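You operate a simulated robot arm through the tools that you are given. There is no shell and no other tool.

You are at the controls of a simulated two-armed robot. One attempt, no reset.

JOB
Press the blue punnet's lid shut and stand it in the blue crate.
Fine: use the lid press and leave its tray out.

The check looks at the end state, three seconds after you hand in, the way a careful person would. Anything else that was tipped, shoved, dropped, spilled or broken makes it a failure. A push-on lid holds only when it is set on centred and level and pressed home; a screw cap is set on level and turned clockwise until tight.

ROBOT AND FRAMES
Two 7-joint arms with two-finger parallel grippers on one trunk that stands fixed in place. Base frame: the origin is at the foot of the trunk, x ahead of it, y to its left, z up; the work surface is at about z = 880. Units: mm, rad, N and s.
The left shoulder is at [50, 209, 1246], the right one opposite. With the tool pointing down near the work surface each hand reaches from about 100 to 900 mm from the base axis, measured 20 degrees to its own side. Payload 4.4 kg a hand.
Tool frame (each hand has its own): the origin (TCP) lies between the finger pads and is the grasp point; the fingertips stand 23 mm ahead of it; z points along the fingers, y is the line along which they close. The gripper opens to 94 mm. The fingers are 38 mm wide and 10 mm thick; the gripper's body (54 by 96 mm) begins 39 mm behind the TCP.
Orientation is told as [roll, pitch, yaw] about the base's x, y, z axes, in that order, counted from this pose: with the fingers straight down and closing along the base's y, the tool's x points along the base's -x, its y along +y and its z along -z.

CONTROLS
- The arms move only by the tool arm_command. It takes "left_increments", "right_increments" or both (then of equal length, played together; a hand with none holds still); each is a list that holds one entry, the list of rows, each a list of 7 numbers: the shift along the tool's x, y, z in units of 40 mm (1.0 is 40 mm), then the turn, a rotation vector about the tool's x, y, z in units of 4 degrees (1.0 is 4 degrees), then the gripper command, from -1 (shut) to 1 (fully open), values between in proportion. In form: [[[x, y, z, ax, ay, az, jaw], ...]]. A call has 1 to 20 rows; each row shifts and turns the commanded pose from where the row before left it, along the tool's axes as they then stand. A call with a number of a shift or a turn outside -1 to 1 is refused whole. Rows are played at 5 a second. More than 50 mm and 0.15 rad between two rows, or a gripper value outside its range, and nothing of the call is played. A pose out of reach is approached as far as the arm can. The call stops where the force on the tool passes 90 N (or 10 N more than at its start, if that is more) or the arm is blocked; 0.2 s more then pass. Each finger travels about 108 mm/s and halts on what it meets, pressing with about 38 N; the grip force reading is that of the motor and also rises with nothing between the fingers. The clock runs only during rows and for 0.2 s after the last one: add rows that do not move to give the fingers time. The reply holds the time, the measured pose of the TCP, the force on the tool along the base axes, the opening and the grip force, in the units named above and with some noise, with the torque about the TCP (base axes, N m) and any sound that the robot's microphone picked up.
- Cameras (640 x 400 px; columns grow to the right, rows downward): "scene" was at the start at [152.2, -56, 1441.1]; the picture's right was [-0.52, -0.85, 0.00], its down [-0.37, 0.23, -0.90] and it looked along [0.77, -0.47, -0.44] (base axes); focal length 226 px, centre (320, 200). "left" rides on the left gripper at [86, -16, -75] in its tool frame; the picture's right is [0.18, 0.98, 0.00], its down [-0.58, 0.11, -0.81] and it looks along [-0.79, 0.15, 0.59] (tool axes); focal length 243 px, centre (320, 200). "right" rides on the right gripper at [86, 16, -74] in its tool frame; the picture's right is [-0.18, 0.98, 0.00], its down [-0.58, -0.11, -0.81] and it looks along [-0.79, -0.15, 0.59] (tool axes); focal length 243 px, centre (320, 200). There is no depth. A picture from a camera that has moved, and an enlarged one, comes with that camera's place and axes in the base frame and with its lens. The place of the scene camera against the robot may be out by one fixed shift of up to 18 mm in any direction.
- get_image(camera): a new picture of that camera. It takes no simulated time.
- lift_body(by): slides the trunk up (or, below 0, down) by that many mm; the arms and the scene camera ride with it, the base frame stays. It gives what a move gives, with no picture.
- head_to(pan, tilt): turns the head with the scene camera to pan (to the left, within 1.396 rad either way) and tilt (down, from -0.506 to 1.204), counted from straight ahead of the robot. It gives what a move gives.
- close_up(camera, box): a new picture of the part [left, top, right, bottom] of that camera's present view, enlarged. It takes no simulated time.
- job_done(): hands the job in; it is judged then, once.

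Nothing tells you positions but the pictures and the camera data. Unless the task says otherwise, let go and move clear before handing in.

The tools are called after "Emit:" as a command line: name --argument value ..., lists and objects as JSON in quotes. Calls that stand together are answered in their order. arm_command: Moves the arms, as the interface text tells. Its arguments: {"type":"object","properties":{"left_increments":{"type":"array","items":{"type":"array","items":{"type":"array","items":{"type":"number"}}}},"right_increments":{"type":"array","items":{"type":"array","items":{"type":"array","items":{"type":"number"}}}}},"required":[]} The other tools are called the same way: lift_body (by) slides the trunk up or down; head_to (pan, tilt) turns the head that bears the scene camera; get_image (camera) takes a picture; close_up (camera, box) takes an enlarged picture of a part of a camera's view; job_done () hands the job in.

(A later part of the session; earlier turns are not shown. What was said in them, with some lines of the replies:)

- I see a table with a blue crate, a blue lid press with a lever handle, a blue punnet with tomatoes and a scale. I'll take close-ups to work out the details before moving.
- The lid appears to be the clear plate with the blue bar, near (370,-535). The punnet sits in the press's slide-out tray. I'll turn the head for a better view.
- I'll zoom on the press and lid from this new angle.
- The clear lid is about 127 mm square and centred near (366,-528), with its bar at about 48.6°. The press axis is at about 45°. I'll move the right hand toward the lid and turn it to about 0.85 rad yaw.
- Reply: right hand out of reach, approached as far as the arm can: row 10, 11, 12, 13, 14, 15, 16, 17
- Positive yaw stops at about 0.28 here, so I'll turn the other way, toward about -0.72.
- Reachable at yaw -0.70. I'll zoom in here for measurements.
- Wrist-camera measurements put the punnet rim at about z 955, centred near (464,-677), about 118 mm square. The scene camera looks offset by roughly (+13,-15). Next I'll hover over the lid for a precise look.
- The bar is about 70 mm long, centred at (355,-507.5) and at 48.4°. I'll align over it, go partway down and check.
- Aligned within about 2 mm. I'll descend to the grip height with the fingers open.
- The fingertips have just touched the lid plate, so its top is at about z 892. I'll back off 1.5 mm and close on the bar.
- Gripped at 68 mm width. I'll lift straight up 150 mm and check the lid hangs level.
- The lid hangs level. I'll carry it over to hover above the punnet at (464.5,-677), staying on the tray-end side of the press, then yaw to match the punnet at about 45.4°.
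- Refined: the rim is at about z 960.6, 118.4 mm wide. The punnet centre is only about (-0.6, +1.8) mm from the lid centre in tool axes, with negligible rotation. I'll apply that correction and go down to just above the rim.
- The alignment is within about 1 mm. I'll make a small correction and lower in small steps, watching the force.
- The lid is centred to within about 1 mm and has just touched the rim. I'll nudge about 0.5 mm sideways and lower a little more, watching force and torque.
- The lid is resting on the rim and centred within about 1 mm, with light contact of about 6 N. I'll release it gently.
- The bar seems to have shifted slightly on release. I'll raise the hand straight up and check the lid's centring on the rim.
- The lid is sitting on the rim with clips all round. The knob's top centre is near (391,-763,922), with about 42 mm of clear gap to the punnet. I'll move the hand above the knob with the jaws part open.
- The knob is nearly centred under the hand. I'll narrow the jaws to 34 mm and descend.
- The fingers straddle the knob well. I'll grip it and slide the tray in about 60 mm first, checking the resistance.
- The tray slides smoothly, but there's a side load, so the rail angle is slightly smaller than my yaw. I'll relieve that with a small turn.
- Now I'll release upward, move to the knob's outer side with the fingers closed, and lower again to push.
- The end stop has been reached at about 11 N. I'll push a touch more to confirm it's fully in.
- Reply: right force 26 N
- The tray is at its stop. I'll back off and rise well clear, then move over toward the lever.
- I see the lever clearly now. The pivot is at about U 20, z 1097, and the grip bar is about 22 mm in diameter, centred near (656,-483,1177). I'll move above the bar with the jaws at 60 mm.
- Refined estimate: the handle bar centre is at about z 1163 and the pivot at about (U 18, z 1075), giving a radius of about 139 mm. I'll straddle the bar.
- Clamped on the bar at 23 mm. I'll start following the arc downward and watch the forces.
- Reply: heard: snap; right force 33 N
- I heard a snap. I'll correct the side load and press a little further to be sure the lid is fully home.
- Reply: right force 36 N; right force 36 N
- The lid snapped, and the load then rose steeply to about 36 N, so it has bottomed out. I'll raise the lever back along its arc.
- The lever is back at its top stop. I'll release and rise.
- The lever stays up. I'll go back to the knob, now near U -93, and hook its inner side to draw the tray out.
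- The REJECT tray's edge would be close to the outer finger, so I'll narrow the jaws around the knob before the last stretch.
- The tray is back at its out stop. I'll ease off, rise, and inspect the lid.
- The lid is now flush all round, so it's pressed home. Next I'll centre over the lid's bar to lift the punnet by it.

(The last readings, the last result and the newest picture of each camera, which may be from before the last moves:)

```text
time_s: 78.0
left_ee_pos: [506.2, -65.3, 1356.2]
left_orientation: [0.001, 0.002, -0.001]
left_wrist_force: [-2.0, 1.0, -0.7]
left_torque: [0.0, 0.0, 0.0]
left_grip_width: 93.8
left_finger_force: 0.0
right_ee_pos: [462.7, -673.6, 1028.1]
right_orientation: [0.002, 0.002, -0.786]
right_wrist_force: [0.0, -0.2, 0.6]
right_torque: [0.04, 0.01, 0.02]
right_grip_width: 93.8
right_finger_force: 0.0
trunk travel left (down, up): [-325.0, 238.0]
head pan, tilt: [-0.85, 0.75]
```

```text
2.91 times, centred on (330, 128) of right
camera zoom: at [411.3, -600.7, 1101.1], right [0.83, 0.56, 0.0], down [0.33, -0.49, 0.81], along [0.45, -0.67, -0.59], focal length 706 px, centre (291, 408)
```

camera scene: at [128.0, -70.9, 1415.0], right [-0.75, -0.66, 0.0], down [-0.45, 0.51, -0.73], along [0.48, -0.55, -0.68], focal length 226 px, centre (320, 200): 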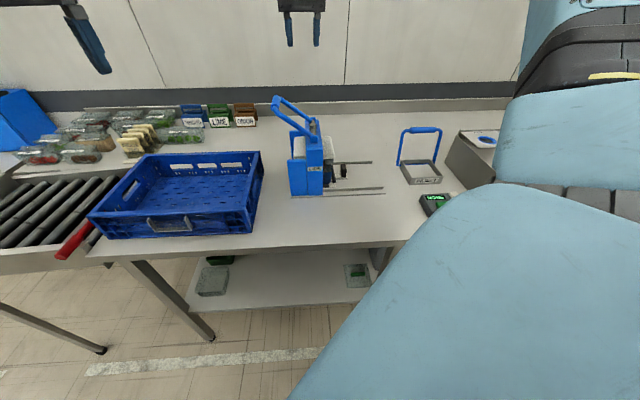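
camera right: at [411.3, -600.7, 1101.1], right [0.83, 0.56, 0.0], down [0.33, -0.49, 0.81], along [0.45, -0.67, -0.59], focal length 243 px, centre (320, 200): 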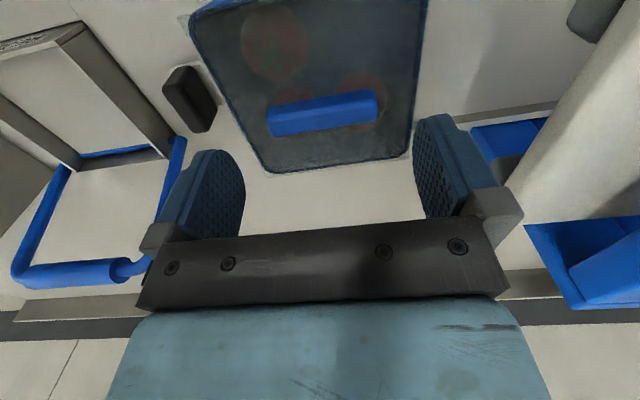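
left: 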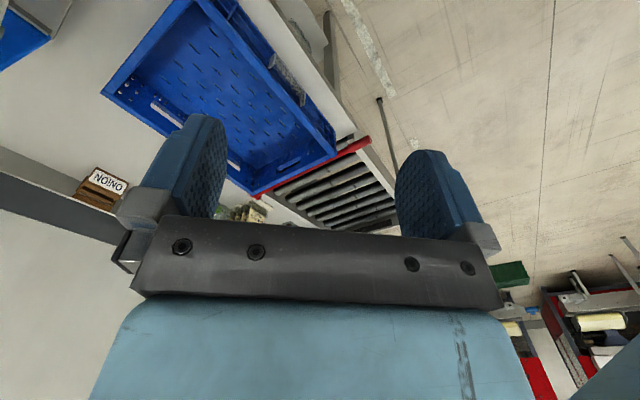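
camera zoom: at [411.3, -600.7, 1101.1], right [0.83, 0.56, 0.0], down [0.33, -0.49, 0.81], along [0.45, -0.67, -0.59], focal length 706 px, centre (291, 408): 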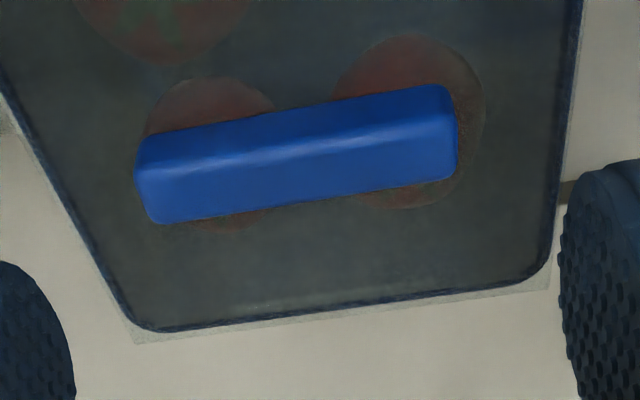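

Emit:
arm_command --right_increments '[[[-0.125, 0.03, 0.5, 0, 0, 0, 1], [0, 0, 0.4, 0, 0, 0, 1], [0, 0, 0.1, 0, 0, 0, 1], [0, 0, 0, 0, 0, 0, 1]]]'

Emit:
get_image --camera "right"

Emit:
close_up --camera "scene" --box '[330, 120, 410, 180]'

```text
time_s: 79.0
left_ee_pos: [507.1, -65.1, 1355.4]
left_orientation: [-0.001, 0.0, 0.0]
left_wrist_force: [-1.6, 0.4, -0.1]
left_torque: [-0.01, 0.0, 0.0]
left_grip_width: 93.9
left_finger_force: 0.0
right_ee_pos: [467.1, -676.6, 988.2]
right_orientation: [0.001, 0.001, -0.788]
right_wrist_force: [0.4, 0.8, -0.3]
right_torque: [0.01, 0.04, 0.0]
right_grip_width: 94.1
right_finger_force: 0.1
trunk travel left (down, up): [-325.0, 238.0]
head pan, tilt: [-0.85, 0.75]
```

```text
taken
camera right: at [415.9, -604.1, 1061.0], right [0.83, 0.56, 0.0], down [0.33, -0.49, 0.81], along [0.45, -0.66, -0.59], focal length 243 px, centre (320, 200)
```

right: 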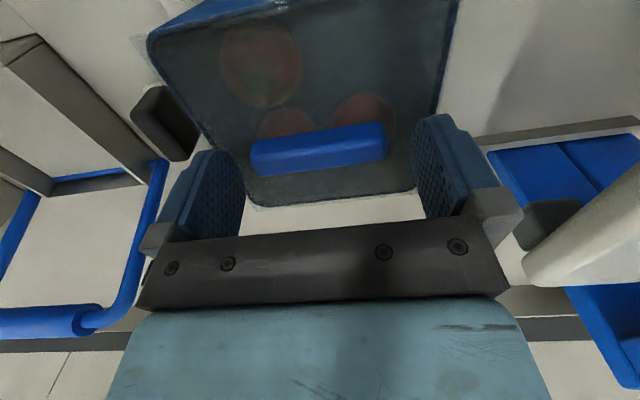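

```text
6.67 times, centred on (370, 150) of scene
camera zoom: at [128.7, -70.0, 1415.0], right [-0.75, -0.66, 0.0], down [-0.45, 0.51, -0.73], along [0.48, -0.55, -0.68], focal length 1508 px, centre (-13, 533)
```

zoom: 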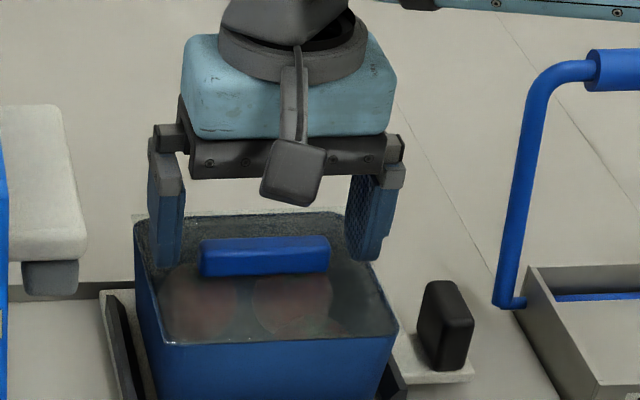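

Emit:
arm_command --right_increments '[[[0, 0, 0.1, 0, 0, 0, 1], [0, 0, 0, 0, 0, 0, 1]]]'

Emit:
close_up --camera "right" --box '[220, 100, 440, 237]'

```text
time_s: 79.6
left_ee_pos: [507.3, -65.3, 1355.1]
left_orientation: [0.0, -0.002, 0.002]
left_wrist_force: [0.9, -0.7, 0.1]
left_torque: [0.01, 0.0, 0.0]
left_grip_width: 94.0
left_finger_force: 0.1
right_ee_pos: [466.7, -676.4, 983.4]
right_orientation: [0.004, 0.001, -0.788]
right_wrist_force: [0.6, -0.8, -0.5]
right_torque: [0.04, -0.01, 0.0]
right_grip_width: 94.2
right_finger_force: 0.0
trunk travel left (down, up): [-325.0, 238.0]
head pan, tilt: [-0.85, 0.75]
```

```text
2.91 times, centred on (330, 168) of right
camera zoom: at [416.0, -603.9, 1057.1], right [0.83, 0.56, 0.0], down [0.33, -0.49, 0.81], along [0.45, -0.67, -0.59], focal length 706 px, centre (291, 292)
```

zoom: 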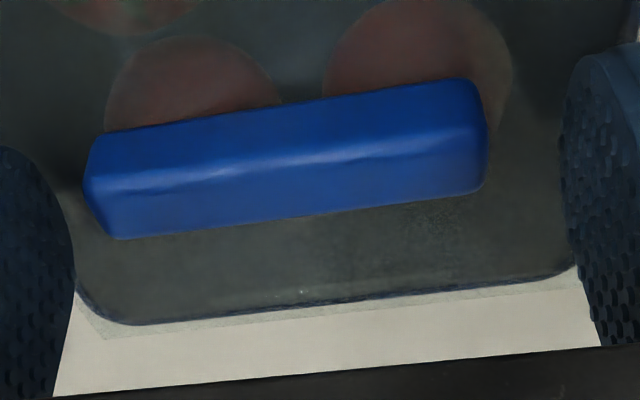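

Emit:
arm_command --right_increments '[[[0, 0.02, 0.04, 0, 0, 0, 1], [0, 0, 0.03, 0, 0, 0, 1], [0, 0, 0, 0, 0, 0, 1]]]'

```text
time_s: 80.4
left_ee_pos: [507.2, -66.1, 1354.8]
left_orientation: [0.0, 0.0, -0.001]
left_wrist_force: [0.1, 0.4, -0.4]
left_torque: [-0.01, 0.02, 0.02]
left_grip_width: 93.9
left_finger_force: 0.1
right_ee_pos: [467.5, -675.6, 979.7]
right_orientation: [0.002, 0.001, -0.788]
right_wrist_force: [0.2, 0.2, 0.5]
right_torque: [0.04, 0.01, 0.05]
right_grip_width: 94.1
right_finger_force: 0.1
trunk travel left (down, up): [-325.0, 238.0]
head pan, tilt: [-0.85, 0.75]
```

Emit:
arm_command --right_increments '[[[0, 0, 0.03, 0, 0, 0, 1], [0, 0, 0.03, 0, 0, 0, 1], [0, 0, 0, 0, 0, 0, 1]]]'

```text
time_s: 81.2
left_ee_pos: [506.6, -64.2, 1355.8]
left_orientation: [0.001, -0.001, -0.001]
left_wrist_force: [0.4, -0.5, -0.8]
left_torque: [0.03, 0.05, 0.01]
left_grip_width: 93.9
left_finger_force: 0.2
right_ee_pos: [467.0, -675.1, 979.5]
right_orientation: [0.001, 0.0, -0.787]
right_wrist_force: [2.2, -2.3, 8.7]
right_torque: [-0.13, 0.01, 0.0]
right_grip_width: 94.0
right_finger_force: 0.0
trunk travel left (down, up): [-325.0, 238.0]
head pan, tilt: [-0.85, 0.75]
```

Light contact on the lid plate. I'll back off about 1.5 mm and close on the bar.

Emit:
arm_command --right_increments '[[[0, 0, -0.045, 0, 0, 0, 1], [0, 0, 0, 0, 0, 0, 0.7], [0, 0, 0, 0, 0, 0, 0.5], [0, 0, 0, 0, 0, 0, -1], [0, 0, 0, 0, 0, 0, -1], [0, 0, 0, 0, 0, 0, -1]]]'

Emit:
get_image --camera "right"

```text
time_s: 82.6
left_ee_pos: [507.7, -65.0, 1355.4]
left_orientation: [0.0, -0.001, -0.001]
left_wrist_force: [0.4, 0.4, -0.3]
left_torque: [-0.02, -0.03, -0.01]
left_grip_width: 94.2
left_finger_force: 0.0
right_ee_pos: [467.1, -676.1, 981.0]
right_orientation: [0.002, 0.001, -0.786]
right_wrist_force: [-1.3, 0.8, 2.2]
right_torque: [-0.04, 0.07, -0.09]
right_grip_width: 68.3
right_finger_force: 37.6
trunk travel left (down, up): [-325.0, 238.0]
head pan, tilt: [-0.85, 0.75]
```

```text
taken
camera right: at [416.3, -603.0, 1053.6], right [0.83, 0.56, 0.0], down [0.33, -0.49, 0.81], along [0.45, -0.66, -0.59], focal length 243 px, centre (320, 200)
```

right: 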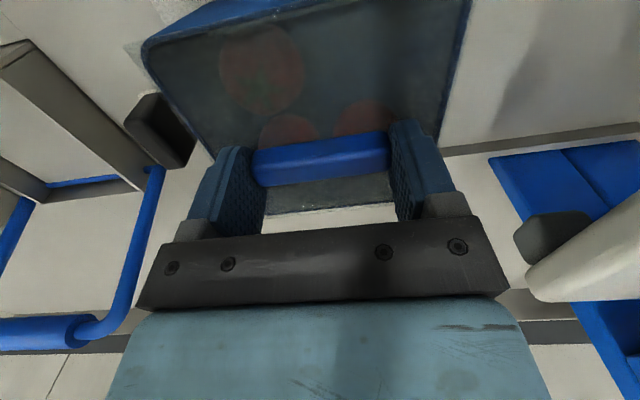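

Emit:
arm_command --right_increments '[[[0, 0, -0.1, 0, 0, 0, -1], [0, 0, -0.15, 0, 0, 0, -1], [0, 0, 0, 0, 0, 0, -1], [0, 0, 0, 0, 0, 0, -1]]]'

Emit:
get_image --camera "right"

Emit:
close_up --camera "scene" --box '[325, 110, 425, 190]'

```text
time_s: 83.6
left_ee_pos: [507.6, -67.1, 1356.2]
left_orientation: [0.0, 0.001, 0.001]
left_wrist_force: [0.1, 0.3, 0.3]
left_torque: [0.01, 0.0, -0.02]
left_grip_width: 94.0
left_finger_force: 0.1
right_ee_pos: [466.5, -675.3, 990.4]
right_orientation: [0.002, 0.001, -0.788]
right_wrist_force: [0.4, -0.7, -1.1]
right_torque: [-0.03, -0.02, -0.02]
right_grip_width: 68.3
right_finger_force: 37.5
trunk travel left (down, up): [-325.0, 238.0]
head pan, tilt: [-0.85, 0.75]
```

```text
taken
camera right: at [416.3, -603.1, 1063.5], right [0.83, 0.56, 0.0], down [0.33, -0.49, 0.81], along [0.45, -0.66, -0.59], focal length 243 px, centre (320, 200)
```

right: 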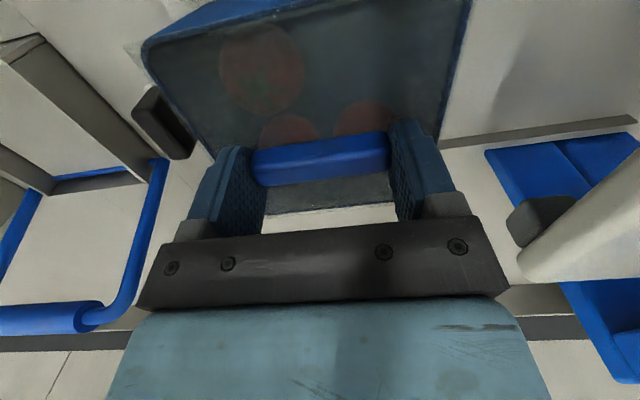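

```text
5.00 times, centred on (375, 150) of scene
camera zoom: at [128.7, -70.1, 1415.0], right [-0.75, -0.66, 0.0], down [-0.45, 0.51, -0.73], along [0.48, -0.55, -0.68], focal length 1131 px, centre (45, 450)
```

zoom: 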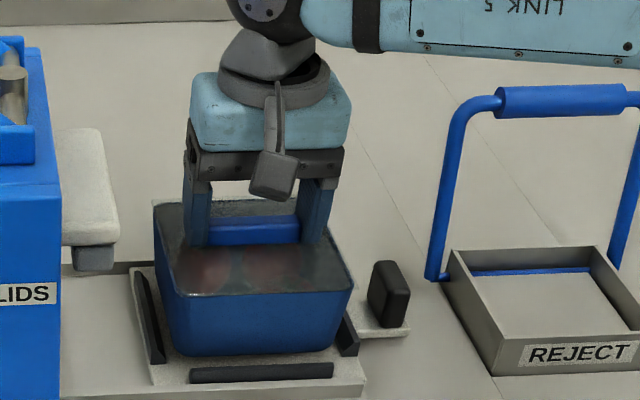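

The punnet lifts cleanly with its lid. I'll raise it further and move the left arm out of the way at the same time.

Emit:
arm_command --left_increments '[[[0, 0.8, 0, 0, 0, 0, 1], [0, 0.8, 0, 0, 0, 0, 1], [0, 0.8, 0, 0, 0, 0, 1], [0, 0.8, 0, 0, 0, 0, 1], [0, 0.8, 0, 0, 0, 0, 1], [0, 0.8, 0, 0, 0, 0, 1], [0, 0, 0, 0, 0, 0, 1]]]' --right_increments '[[[0, 0, -0.3, 0, 0, 0, -1], [0, 0, -0.5, 0, 0, 0, -1], [0, 0, -0.6, 0, 0, 0, -1], [0, 0, -0.6, 0, 0, 0, -1], [0, 0, -0.6, 0, 0, 0, -1], [0, 0, -0.4, 0, 0, 0, -1], [0, 0, 0, 0, 0, 0, -1]]]'

Emit:
get_image --camera "right"

Emit:
close_up --camera "scene" --box '[280, 60, 440, 190]'

```text
time_s: 85.2
left_ee_pos: [508.6, 124.9, 1355.3]
left_orientation: [0.001, 0.0, 0.0]
left_wrist_force: [-0.4, 0.3, 0.2]
left_torque: [0.0, 0.0, -0.02]
left_grip_width: 94.3
left_finger_force: 0.1
right_ee_pos: [466.2, -676.0, 1109.5]
right_orientation: [0.002, 0.002, -0.788]
right_wrist_force: [0.3, 0.4, -1.9]
right_torque: [0.02, 0.0, 0.0]
right_grip_width: 68.0
right_finger_force: 37.9
trunk travel left (down, up): [-325.0, 238.0]
head pan, tilt: [-0.85, 0.75]
```

```text
taken
camera right: at [416.4, -604.2, 1183.5], right [0.83, 0.56, 0.0], down [0.33, -0.49, 0.8], along [0.45, -0.66, -0.59], focal length 243 px, centre (320, 200)
```

right: 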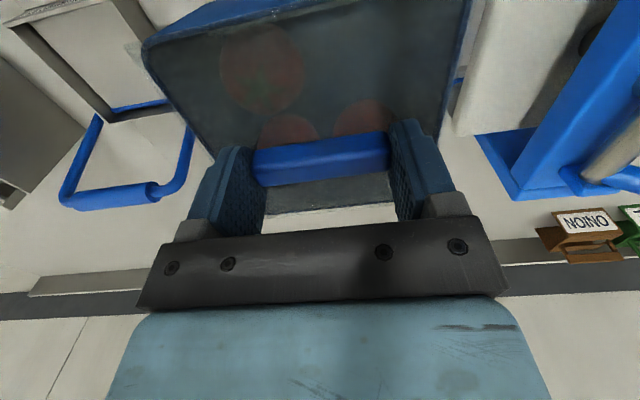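

```text
3.08 times, centred on (360, 125) of scene
camera zoom: at [129.1, -71.4, 1414.8], right [-0.75, -0.66, 0.0], down [-0.45, 0.51, -0.73], along [0.48, -0.55, -0.68], focal length 696 px, centre (197, 431)
```

zoom: 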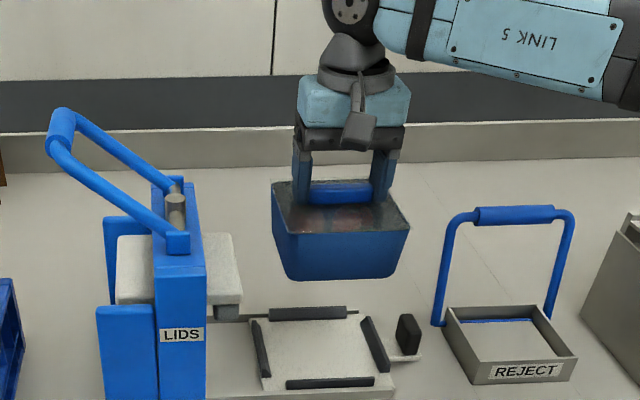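

Emit:
arm_command --right_increments '[[[0.5, 0, 0, 0, 0, 0, -1], [0.75, 0, 0, 0, 0, 0, -1], [0.8, 0, 0, 0, 0, 0, -1], [0.8, 0, 0, 0, 0, 0, -1], [0.8, 0, 0, 0, 0, 0, -1], [0.8, 0, 0, 0, 0, 0, -1], [0.6, 0.3, 0, 0, 0, 0, -1], [0.1, 0.7, 0, 0, 0, 0, -1], [0, 0.8, 0, 0, 0, 0, -1], [0, 0.8, 0, 0, 0, 0, -1], [0, 0.8, 0, 0, 0, 0, -1], [0, 0.6, 0, 0, 0, 0, -1], [0, 0, 0, 0, 0, 0, -1]]]'

Emit:
get_image --camera "right"

Emit:
get_image --camera "scene"

```text
time_s: 88.0
left_ee_pos: [507.7, 125.2, 1355.5]
left_orientation: [0.0, -0.001, 0.0]
left_wrist_force: [-1.2, 0.3, 0.0]
left_torque: [0.02, -0.02, -0.01]
left_grip_width: 94.0
left_finger_force: 0.1
right_ee_pos: [435.3, -417.8, 1109.7]
right_orientation: [0.001, 0.002, -0.786]
right_wrist_force: [-0.1, -0.5, -2.9]
right_torque: [0.01, 0.02, 0.02]
right_grip_width: 68.2
right_finger_force: 37.7
trunk travel left (down, up): [-325.0, 238.0]
head pan, tilt: [-0.85, 0.75]
```

```text
taken
camera right: at [383.4, -345.5, 1183.3], right [0.83, 0.56, 0.0], down [0.33, -0.49, 0.81], along [0.45, -0.66, -0.59], focal length 243 px, centre (320, 200)
```

right: 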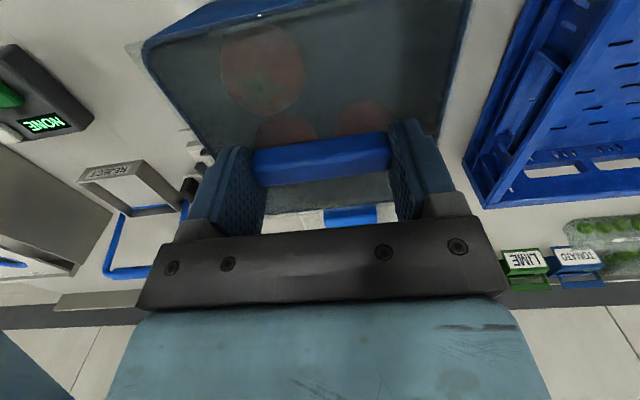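

```text
taken
camera scene: at [128.5, -70.7, 1415.0], right [-0.75, -0.66, 0.0], down [-0.45, 0.51, -0.73], along [0.48, -0.55, -0.68], focal length 226 px, centre (320, 200)
```

scene: 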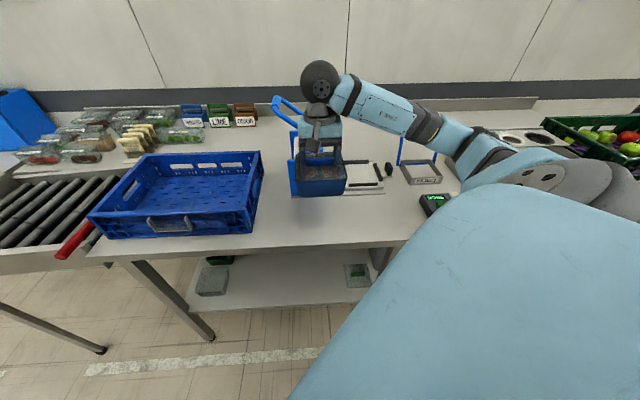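

Emit:
close_up --camera "right" --box '[440, 0, 640, 220]'

Emit:
close_up --camera "scene" --box '[80, 140, 280, 250]'

Emit:
get_image --camera "left"

```text
1.82 times, centred on (540, 110) of right
camera zoom: at [383.4, -345.5, 1183.3], right [0.83, 0.56, 0.0], down [0.33, -0.49, 0.81], along [0.45, -0.66, -0.59], focal length 441 px, centre (-80, 364)
```

zoom: 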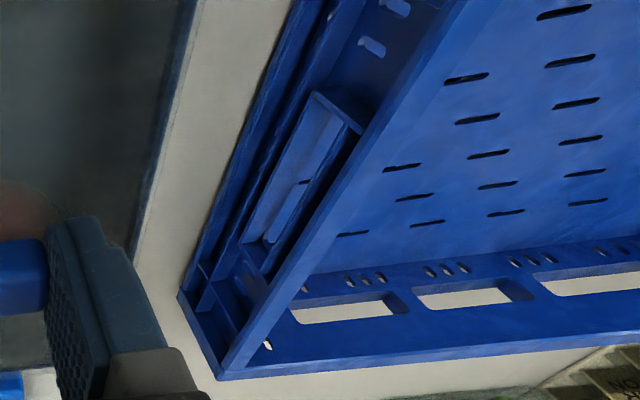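

```text
3.20 times, centred on (180, 195) of scene
camera zoom: at [128.5, -70.7, 1415.0], right [-0.75, -0.66, 0.0], down [-0.45, 0.51, -0.73], along [0.48, -0.55, -0.68], focal length 724 px, centre (768, 216)
```

zoom: 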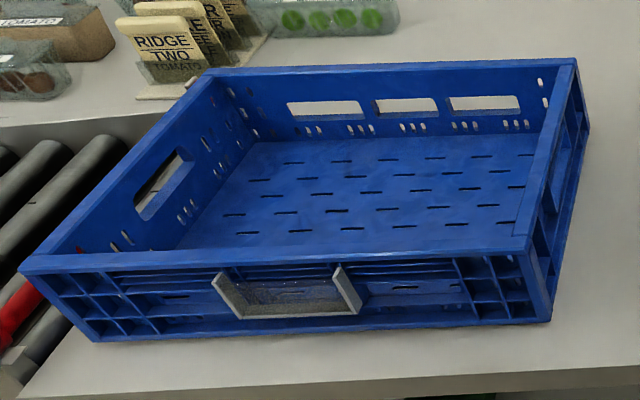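

```text
taken
camera left: at [422.0, 109.0, 1429.6], right [-0.18, 0.98, 0.0], down [0.58, 0.11, 0.81], along [0.79, 0.15, -0.59], focal length 243 px, centre (320, 200)
```

left: 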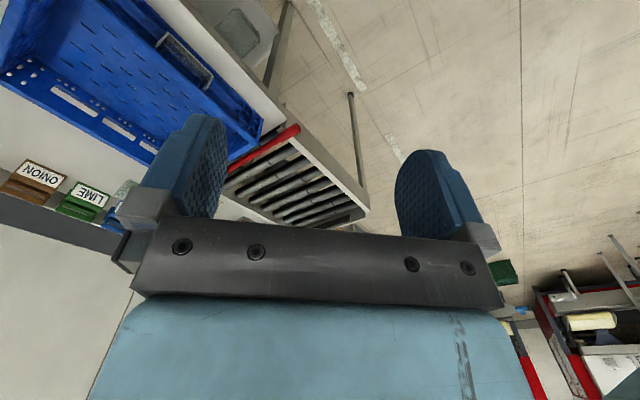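

The crate is empty. Its right wall is at about U 216, its top at about z 981, and it spans about N 565 to 855. I'll carry the punnet across at this height and over the crate interior.

Emit:
arm_command --right_increments '[[[0, 0.5, 0, 0, 0, 0, -1], [0, 0.75, 0, 0, 0, 0, -1], [0, 0.8, 0, 0, 0, 0, -1], [0, 0.8, 0, 0, 0, 0, -1], [0, 0.8, 0, 0, 0, 0, -1], [0, 0.8, 0, 0, 0, 0, -1], [0, 0.8, 0, 0, 0, 0, -1], [0, 0.8, 0, 0, 0, 0, -1], [-0.3, 0.8, 0, 0, 0, 0, -1], [-0.6, 0.7, 0, 0, 0, 0, -1], [-0.7, 0.4, 0, 0, 0, 0, -1], [-0.5, 0.15, 0, 0, 0, 0, -1], [-0.3, 0, 0, 0, 0, 0, -1], [0, 0, 0, 0, 0, 0, -1]]]'

Emit:
get_image --camera "right"

Emit:
get_image --camera "scene"

Emit:
get_image --camera "left"

```text
time_s: 91.0
left_ee_pos: [508.5, 126.3, 1355.2]
left_orientation: [0.0, 0.0, 0.0]
left_wrist_force: [-0.2, -1.0, 0.2]
left_torque: [-0.01, 0.0, 0.0]
left_grip_width: 94.1
left_finger_force: 0.1
right_ee_pos: [730.7, -255.8, 1111.0]
right_orientation: [0.002, 0.001, -0.786]
right_wrist_force: [-1.1, -0.5, -2.0]
right_torque: [-0.02, -0.01, 0.0]
right_grip_width: 68.2
right_finger_force: 38.3
trunk travel left (down, up): [-325.0, 238.0]
head pan, tilt: [-0.85, 0.75]
```

```text
taken
camera right: at [680.5, -182.9, 1184.7], right [0.83, 0.56, 0.0], down [0.33, -0.49, 0.81], along [0.46, -0.66, -0.59], focal length 243 px, centre (320, 200)
```

right: 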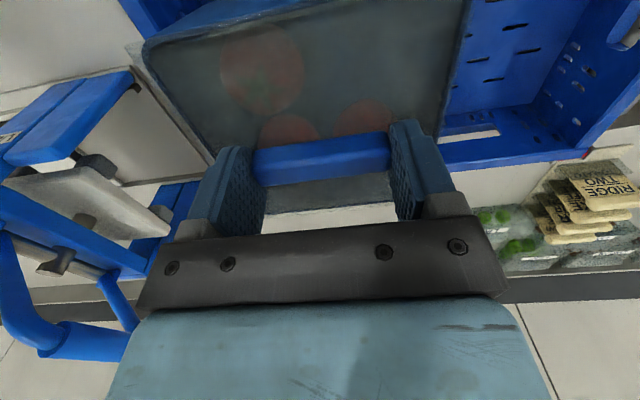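

```text
taken
camera scene: at [128.9, -70.0, 1415.0], right [-0.75, -0.66, 0.0], down [-0.45, 0.51, -0.73], along [0.48, -0.55, -0.68], focal length 226 px, centre (320, 200)
```

scene: 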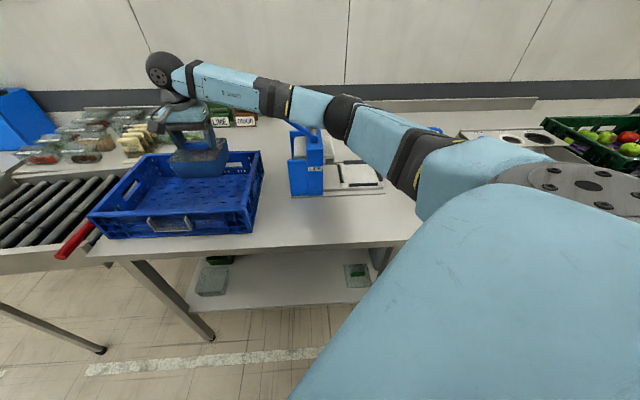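

```text
taken
camera left: at [422.5, 109.7, 1429.3], right [-0.18, 0.98, 0.0], down [0.58, 0.11, 0.81], along [0.79, 0.15, -0.59], focal length 243 px, centre (320, 200)
```

left: 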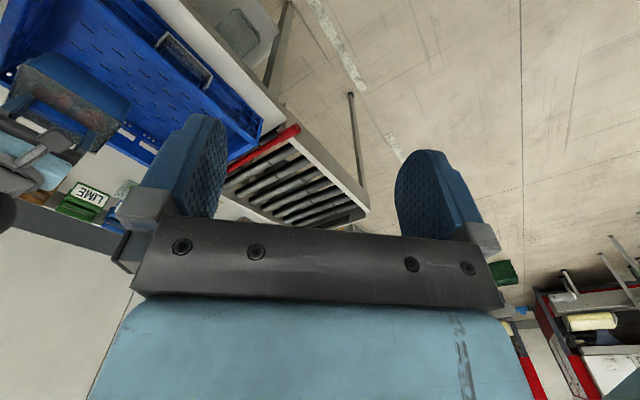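

The punnet is over the crate interior, about (731,-256). I'll lower it inside, then feel for the floor.

Emit:
arm_command --right_increments '[[[0, 0, 0.4, 0, 0, 0, -1], [0, 0, 0.6, 0, 0, 0, -1], [0, 0, 0.6, 0, 0, 0, -1], [0, 0, 0.5, 0, 0, 0, -1], [0, 0, 0.3, 0, 0, 0, -1], [0, 0, 0, 0, 0, 0, -1]]]'

Emit:
get_image --camera "right"

Emit:
get_image --camera "scene"

```text
time_s: 92.4
left_ee_pos: [506.7, 125.4, 1354.5]
left_orientation: [-0.001, 0.001, 0.0]
left_wrist_force: [-0.4, 0.1, 0.4]
left_torque: [-0.01, 0.0, 0.0]
left_grip_width: 93.9
left_finger_force: 0.0
right_ee_pos: [732.4, -256.7, 1013.6]
right_orientation: [0.002, 0.001, -0.785]
right_wrist_force: [-0.1, 0.1, -0.7]
right_torque: [0.01, -0.01, -0.03]
right_grip_width: 67.9
right_finger_force: 37.5
trunk travel left (down, up): [-325.0, 238.0]
head pan, tilt: [-0.85, 0.75]
```

```text
taken
camera right: at [681.4, -184.2, 1088.0], right [0.83, 0.56, 0.0], down [0.33, -0.49, 0.81], along [0.45, -0.67, -0.59], focal length 243 px, centre (320, 200)
```

right: 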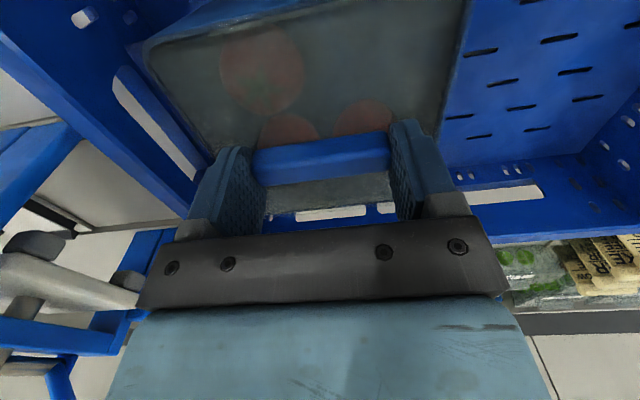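

```text
taken
camera scene: at [128.8, -70.1, 1415.0], right [-0.75, -0.66, 0.0], down [-0.45, 0.51, -0.73], along [0.48, -0.55, -0.68], focal length 226 px, centre (320, 200)
```

scene: 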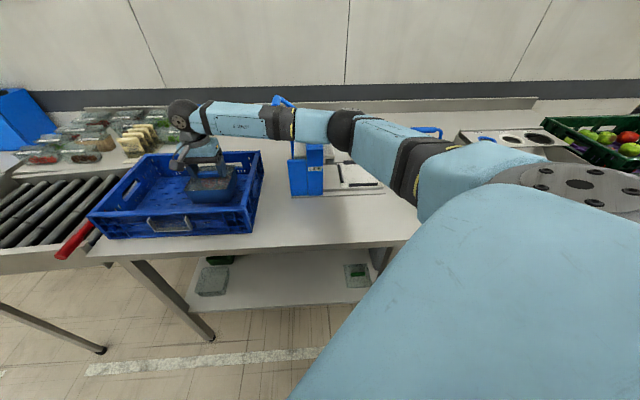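

Emit:
arm_command --right_increments '[[[0, 0, 0.3, 0, 0, 0, -1], [0, 0, 0.2, 0, 0, 0, -1], [0, 0, 0.1, 0, 0, 0, -1], [0, 0, 0, 0, 0, 0, -1]]]'

Emit:
close_up --camera "scene" --box '[80, 80, 340, 250]'

```text
time_s: 93.4
left_ee_pos: [507.9, 126.9, 1355.6]
left_orientation: [0.0, 0.0, 0.0]
left_wrist_force: [-0.5, 0.6, 0.7]
left_torque: [0.03, 0.02, -0.01]
left_grip_width: 94.1
left_finger_force: 0.1
right_ee_pos: [733.0, -255.7, 991.3]
right_orientation: [0.002, 0.001, -0.786]
right_wrist_force: [0.2, 0.5, -1.2]
right_torque: [0.0, 0.0, 0.01]
right_grip_width: 67.9
right_finger_force: 38.2
trunk travel left (down, up): [-325.0, 238.0]
head pan, tilt: [-0.85, 0.75]
```

```text
2.35 times, centred on (210, 165) of scene
camera zoom: at [128.9, -70.1, 1415.0], right [-0.75, -0.66, 0.0], down [-0.45, 0.51, -0.73], along [0.48, -0.55, -0.68], focal length 532 px, centre (579, 282)
```

zoom: 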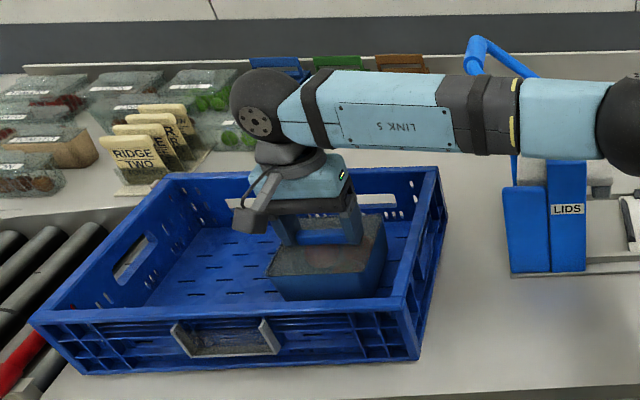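

Emit:
arm_command --right_increments '[[[0, 0, 0.1, 0, 0, 0, -1], [0, 0, 0.1, 0, 0, 0, -1], [0, 0, 0, 0, 0, 0, -1]]]'

```text
time_s: 94.2
left_ee_pos: [508.2, 125.6, 1354.4]
left_orientation: [0.0, 0.001, 0.0]
left_wrist_force: [0.4, 0.1, -0.1]
left_torque: [-0.02, 0.0, -0.01]
left_grip_width: 94.1
left_finger_force: 0.0
right_ee_pos: [731.9, -256.9, 982.1]
right_orientation: [0.002, 0.001, -0.787]
right_wrist_force: [0.3, 0.4, -1.6]
right_torque: [0.0, 0.01, 0.0]
right_grip_width: 68.3
right_finger_force: 37.7
trunk travel left (down, up): [-325.0, 238.0]
head pan, tilt: [-0.85, 0.75]
```

Emit:
arm_command --right_increments '[[[0, 0, 0.06, 0, 0, 0, -1], [0, 0, 0.06, 0, 0, 0, -1], [0, 0, 0, 0, 0, 0, -1]]]'

```text
time_s: 95.0
left_ee_pos: [507.4, 126.9, 1355.5]
left_orientation: [-0.001, 0.0, 0.0]
left_wrist_force: [0.1, 0.0, 0.3]
left_torque: [-0.01, 0.03, -0.01]
left_grip_width: 94.0
left_finger_force: 0.0
right_ee_pos: [732.4, -254.5, 977.8]
right_orientation: [0.0, -0.001, -0.789]
right_wrist_force: [0.3, -0.1, 1.4]
right_torque: [-0.28, 0.03, 0.01]
right_grip_width: 68.3
right_finger_force: 38.0
trunk travel left (down, up): [-325.0, 238.0]
head pan, tilt: [-0.85, 0.75]
```

Emit:
arm_command --right_increments '[[[0, 0, 0.03, 0, 0, 0, -1], [0, 0, 0, 0, 0, 0, -1]]]'

Emit:
close_up --camera "scene" --box '[160, 130, 270, 210]'

Emit:
get_image --camera "right"

```text
time_s: 95.6
left_ee_pos: [507.2, 125.0, 1356.3]
left_orientation: [0.0, 0.001, 0.0]
left_wrist_force: [-0.3, 0.1, -0.4]
left_torque: [0.04, -0.01, 0.0]
left_grip_width: 94.1
left_finger_force: 0.0
right_ee_pos: [731.7, -255.9, 978.4]
right_orientation: [0.003, 0.002, -0.787]
right_wrist_force: [2.4, -0.7, 7.4]
right_torque: [-0.19, 0.0, 0.05]
right_grip_width: 68.1
right_finger_force: 37.7
trunk travel left (down, up): [-325.0, 238.0]
head pan, tilt: [-0.85, 0.75]
```

```text
5.00 times, centred on (215, 170) of scene
camera zoom: at [128.1, -69.7, 1415.2], right [-0.75, -0.66, 0.0], down [-0.45, 0.51, -0.73], along [0.48, -0.55, -0.68], focal length 1131 px, centre (845, 350)
```

zoom: 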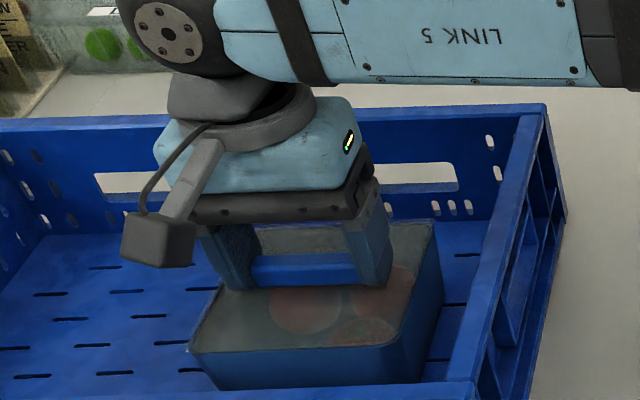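

```text
taken
camera right: at [680.9, -183.3, 1051.9], right [0.83, 0.56, 0.0], down [0.33, -0.49, 0.81], along [0.46, -0.66, -0.59], focal length 243 px, centre (320, 200)
```

right: 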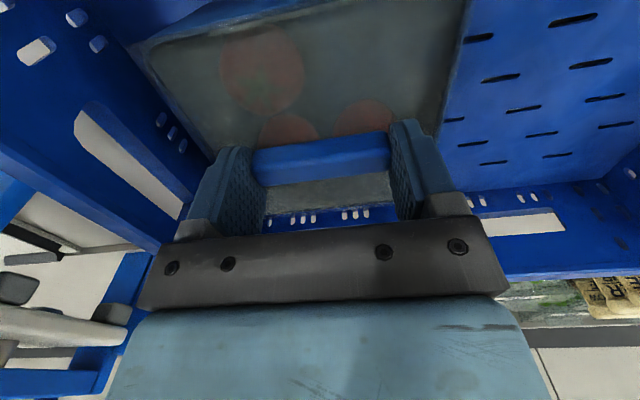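

The punnet is on the crate floor at about 7 N. I'll release and rise.

Emit:
arm_command --right_increments '[[[0, 0, -0.01, 0, 0, 0, 0.55], [0, 0, 0, 0, 0, 0, 0.7], [0, 0, 0, 0, 0, 0, 0.85], [0, 0, 0, 0, 0, 0, 1], [0, 0, 0, 0, 0, 0, 1], [0, 0, -0.2, 0, 0, 0, 1], [0, 0, -0.5, 0, 0, 0, 1], [0, 0, -0.7, 0, 0, 0, 1], [0, 0, -0.8, 0, 0, 0, 1], [0, 0, -0.8, 0, 0, 0, 1], [0, 0, 0, 0, 0, 0, 1]]]'

Emit:
get_image --camera "right"

Emit:
get_image --camera "scene"

```text
time_s: 98.0
left_ee_pos: [508.1, 125.9, 1354.4]
left_orientation: [0.001, -0.002, 0.0]
left_wrist_force: [0.2, -0.6, 0.4]
left_torque: [-0.02, 0.03, 0.0]
left_grip_width: 94.0
left_finger_force: 0.1
right_ee_pos: [733.0, -256.1, 1097.7]
right_orientation: [0.001, 0.002, -0.786]
right_wrist_force: [0.3, -0.6, 0.2]
right_torque: [0.01, 0.0, -0.01]
right_grip_width: 94.0
right_finger_force: 0.0
trunk travel left (down, up): [-325.0, 238.0]
head pan, tilt: [-0.85, 0.75]
```

```text
taken
camera right: at [680.2, -183.5, 1171.4], right [0.83, 0.56, 0.0], down [0.33, -0.49, 0.81], along [0.45, -0.66, -0.59], focal length 243 px, centre (320, 200)
```

right: 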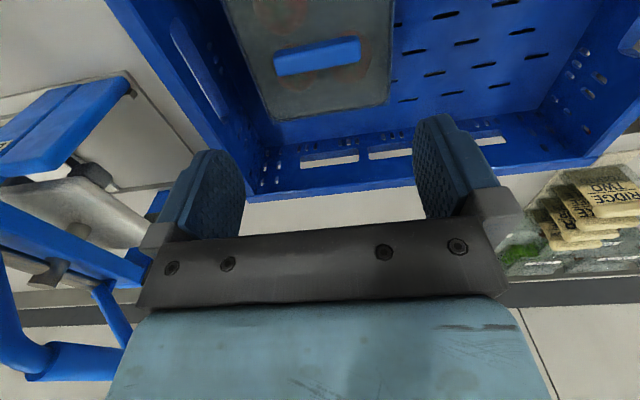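

```text
taken
camera scene: at [129.1, -70.4, 1414.9], right [-0.75, -0.66, 0.0], down [-0.45, 0.51, -0.73], along [0.48, -0.55, -0.68], focal length 226 px, centre (320, 200)
```

scene: 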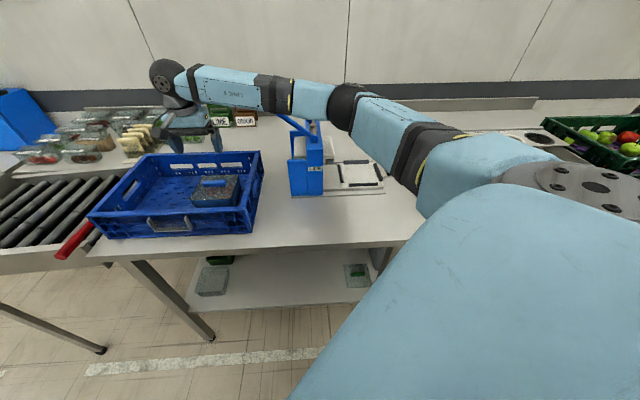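

The punnet stands upright in the crate. I'll raise the arm and retreat clear, then check everything.

Emit:
arm_command --right_increments '[[[0, 0, -0.8, 0, 0, 0, 1], [0, 0, -0.9, 0, 0, 0, 1], [0, 0, -0.9, 0, 0, 0, 1], [0, 0, -0.9, 0, 0, 0, 1], [0, 0, -0.9, 0, 0, 0, 1], [0, 0, -0.9, 0, 0, 0, 1], [0.9, -0.3, -0.2, 0, 0, 0, 1], [0.9, -0.4, 0, 0, 0, 0, 1], [0.9, -0.5, 0, 0, 0, 0, 1], [0.8, -0.6, 0, 0, 0, 0, 1], [0.8, -0.6, 0, 0, 0, 0, 1], [0.5, -0.8, 0, 0, 0, 0, 1], [0.5, -0.8, 0, 0, 0, 0, 1], [0, 0, 0, 0, 0, 0, 1]]]'

Emit:
get_image --camera "scene"

Emit:
get_image --camera "right"

```text
time_s: 101.0
left_ee_pos: [508.3, 125.7, 1356.1]
left_orientation: [-0.002, 0.0, -0.001]
left_wrist_force: [0.2, -0.4, 0.2]
left_torque: [-0.04, -0.01, -0.01]
left_grip_width: 94.0
left_finger_force: 0.0
right_ee_pos: [471.4, -218.5, 1315.7]
right_orientation: [0.002, 0.002, -0.789]
right_wrist_force: [-0.3, 0.2, 0.0]
right_torque: [0.0, -0.01, 0.0]
right_grip_width: 94.3
right_finger_force: 0.1
trunk travel left (down, up): [-325.0, 238.0]
head pan, tilt: [-0.85, 0.75]
```

```text
taken
camera scene: at [129.4, -69.7, 1414.9], right [-0.75, -0.66, 0.0], down [-0.45, 0.51, -0.73], along [0.48, -0.55, -0.68], focal length 226 px, centre (320, 200)
```

scene: 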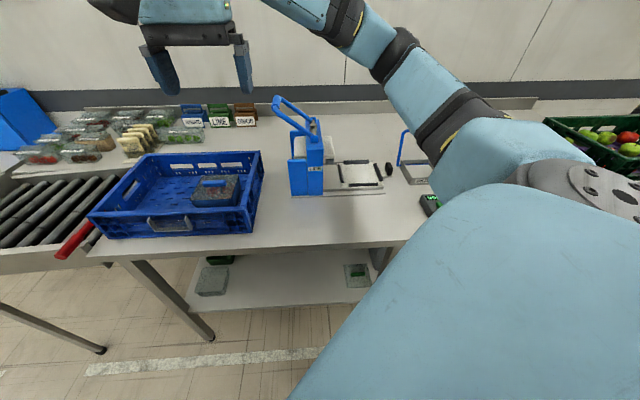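

```text
taken
camera right: at [420.1, -146.5, 1389.8], right [0.83, 0.56, 0.0], down [0.33, -0.49, 0.81], along [0.45, -0.67, -0.59], focal length 243 px, centre (320, 200)
```

right: 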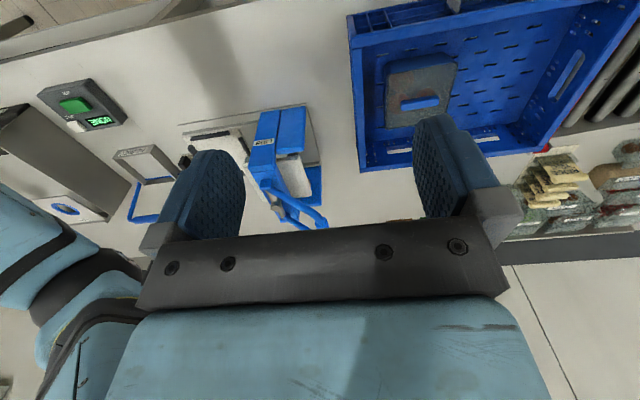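

Emit:
close_up --camera "scene" --box '[80, 130, 280, 250]'

Emit:
close_up --camera "scene" --box '[260, 80, 460, 220]'

Emit:
close_up --camera "right" --box '[340, 20, 500, 180]'

Emit:
close_up --camera "scene" --box '[180, 160, 260, 215]'

```text
3.20 times, centred on (180, 190) of scene
camera zoom: at [129.4, -69.7, 1414.9], right [-0.75, -0.66, 0.0], down [-0.45, 0.51, -0.73], along [0.48, -0.55, -0.68], focal length 724 px, centre (768, 232)
```

zoom: 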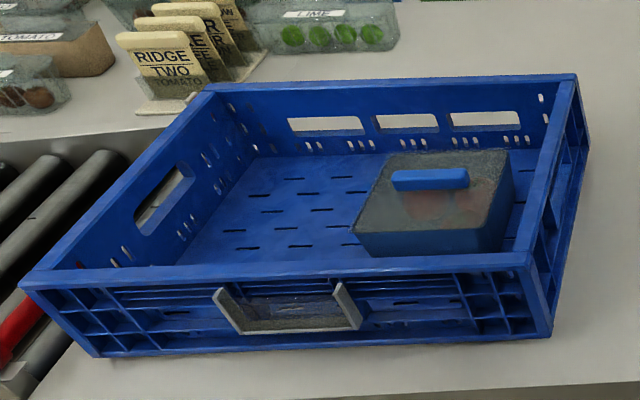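

```text
2.86 times, centred on (360, 150) of scene
camera zoom: at [129.4, -69.7, 1414.9], right [-0.75, -0.66, 0.0], down [-0.45, 0.51, -0.73], along [0.48, -0.55, -0.68], focal length 646 px, centre (206, 343)
```

zoom: 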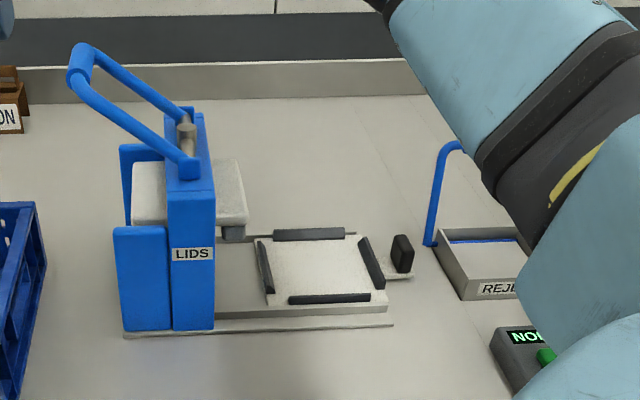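

```text
2.50 times, centred on (420, 100) of right
camera zoom: at [420.1, -146.5, 1389.8], right [0.83, 0.56, 0.0], down [0.33, -0.49, 0.81], along [0.45, -0.67, -0.59], focal length 606 px, centre (70, 450)
```

zoom: 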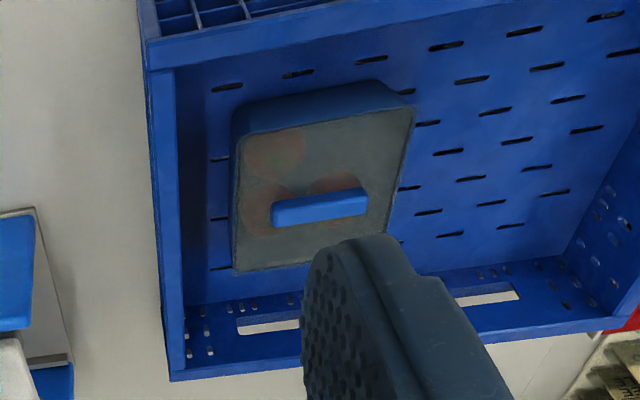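

```text
7.27 times, centred on (220, 188) of scene
camera zoom: at [129.4, -69.7, 1414.9], right [-0.75, -0.66, 0.0], down [-0.45, 0.51, -0.73], along [0.48, -0.55, -0.68], focal length 1645 px, centre (1047, 291)
```

zoom: 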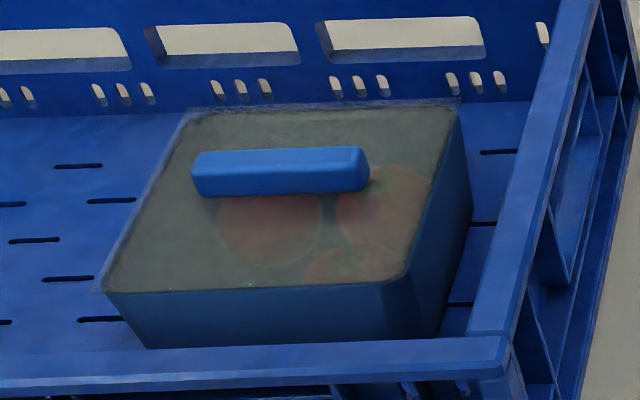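

Final check: the punnet stands upright in the blue crate with its lid flush. The press tray is out, the lever is up, nothing else has been disturbed, and both hands are clear. I'm handing in.

Emit:
job_done

```text
The job is handed in.
```

The blue punnet is standing upright in the blue crate with its lid pressed shut. I used the lid press and heard the lid snap; afterwards it sat flush with the rim all round.

- **Press:** its tray is out at its stop and empty, and the lever is back up.
- **Punnet:** I carried it by the bar on its lid, and the lid held all the way to the crate.
- **Surroundings:** in the last pictures nothing else looks tipped, moved or spilled. My arm blocked part of the far right of the table, so I couldn't see all of the REJECT tray there.

Both hands are open and clear. I have handed the job in, but no result came back.
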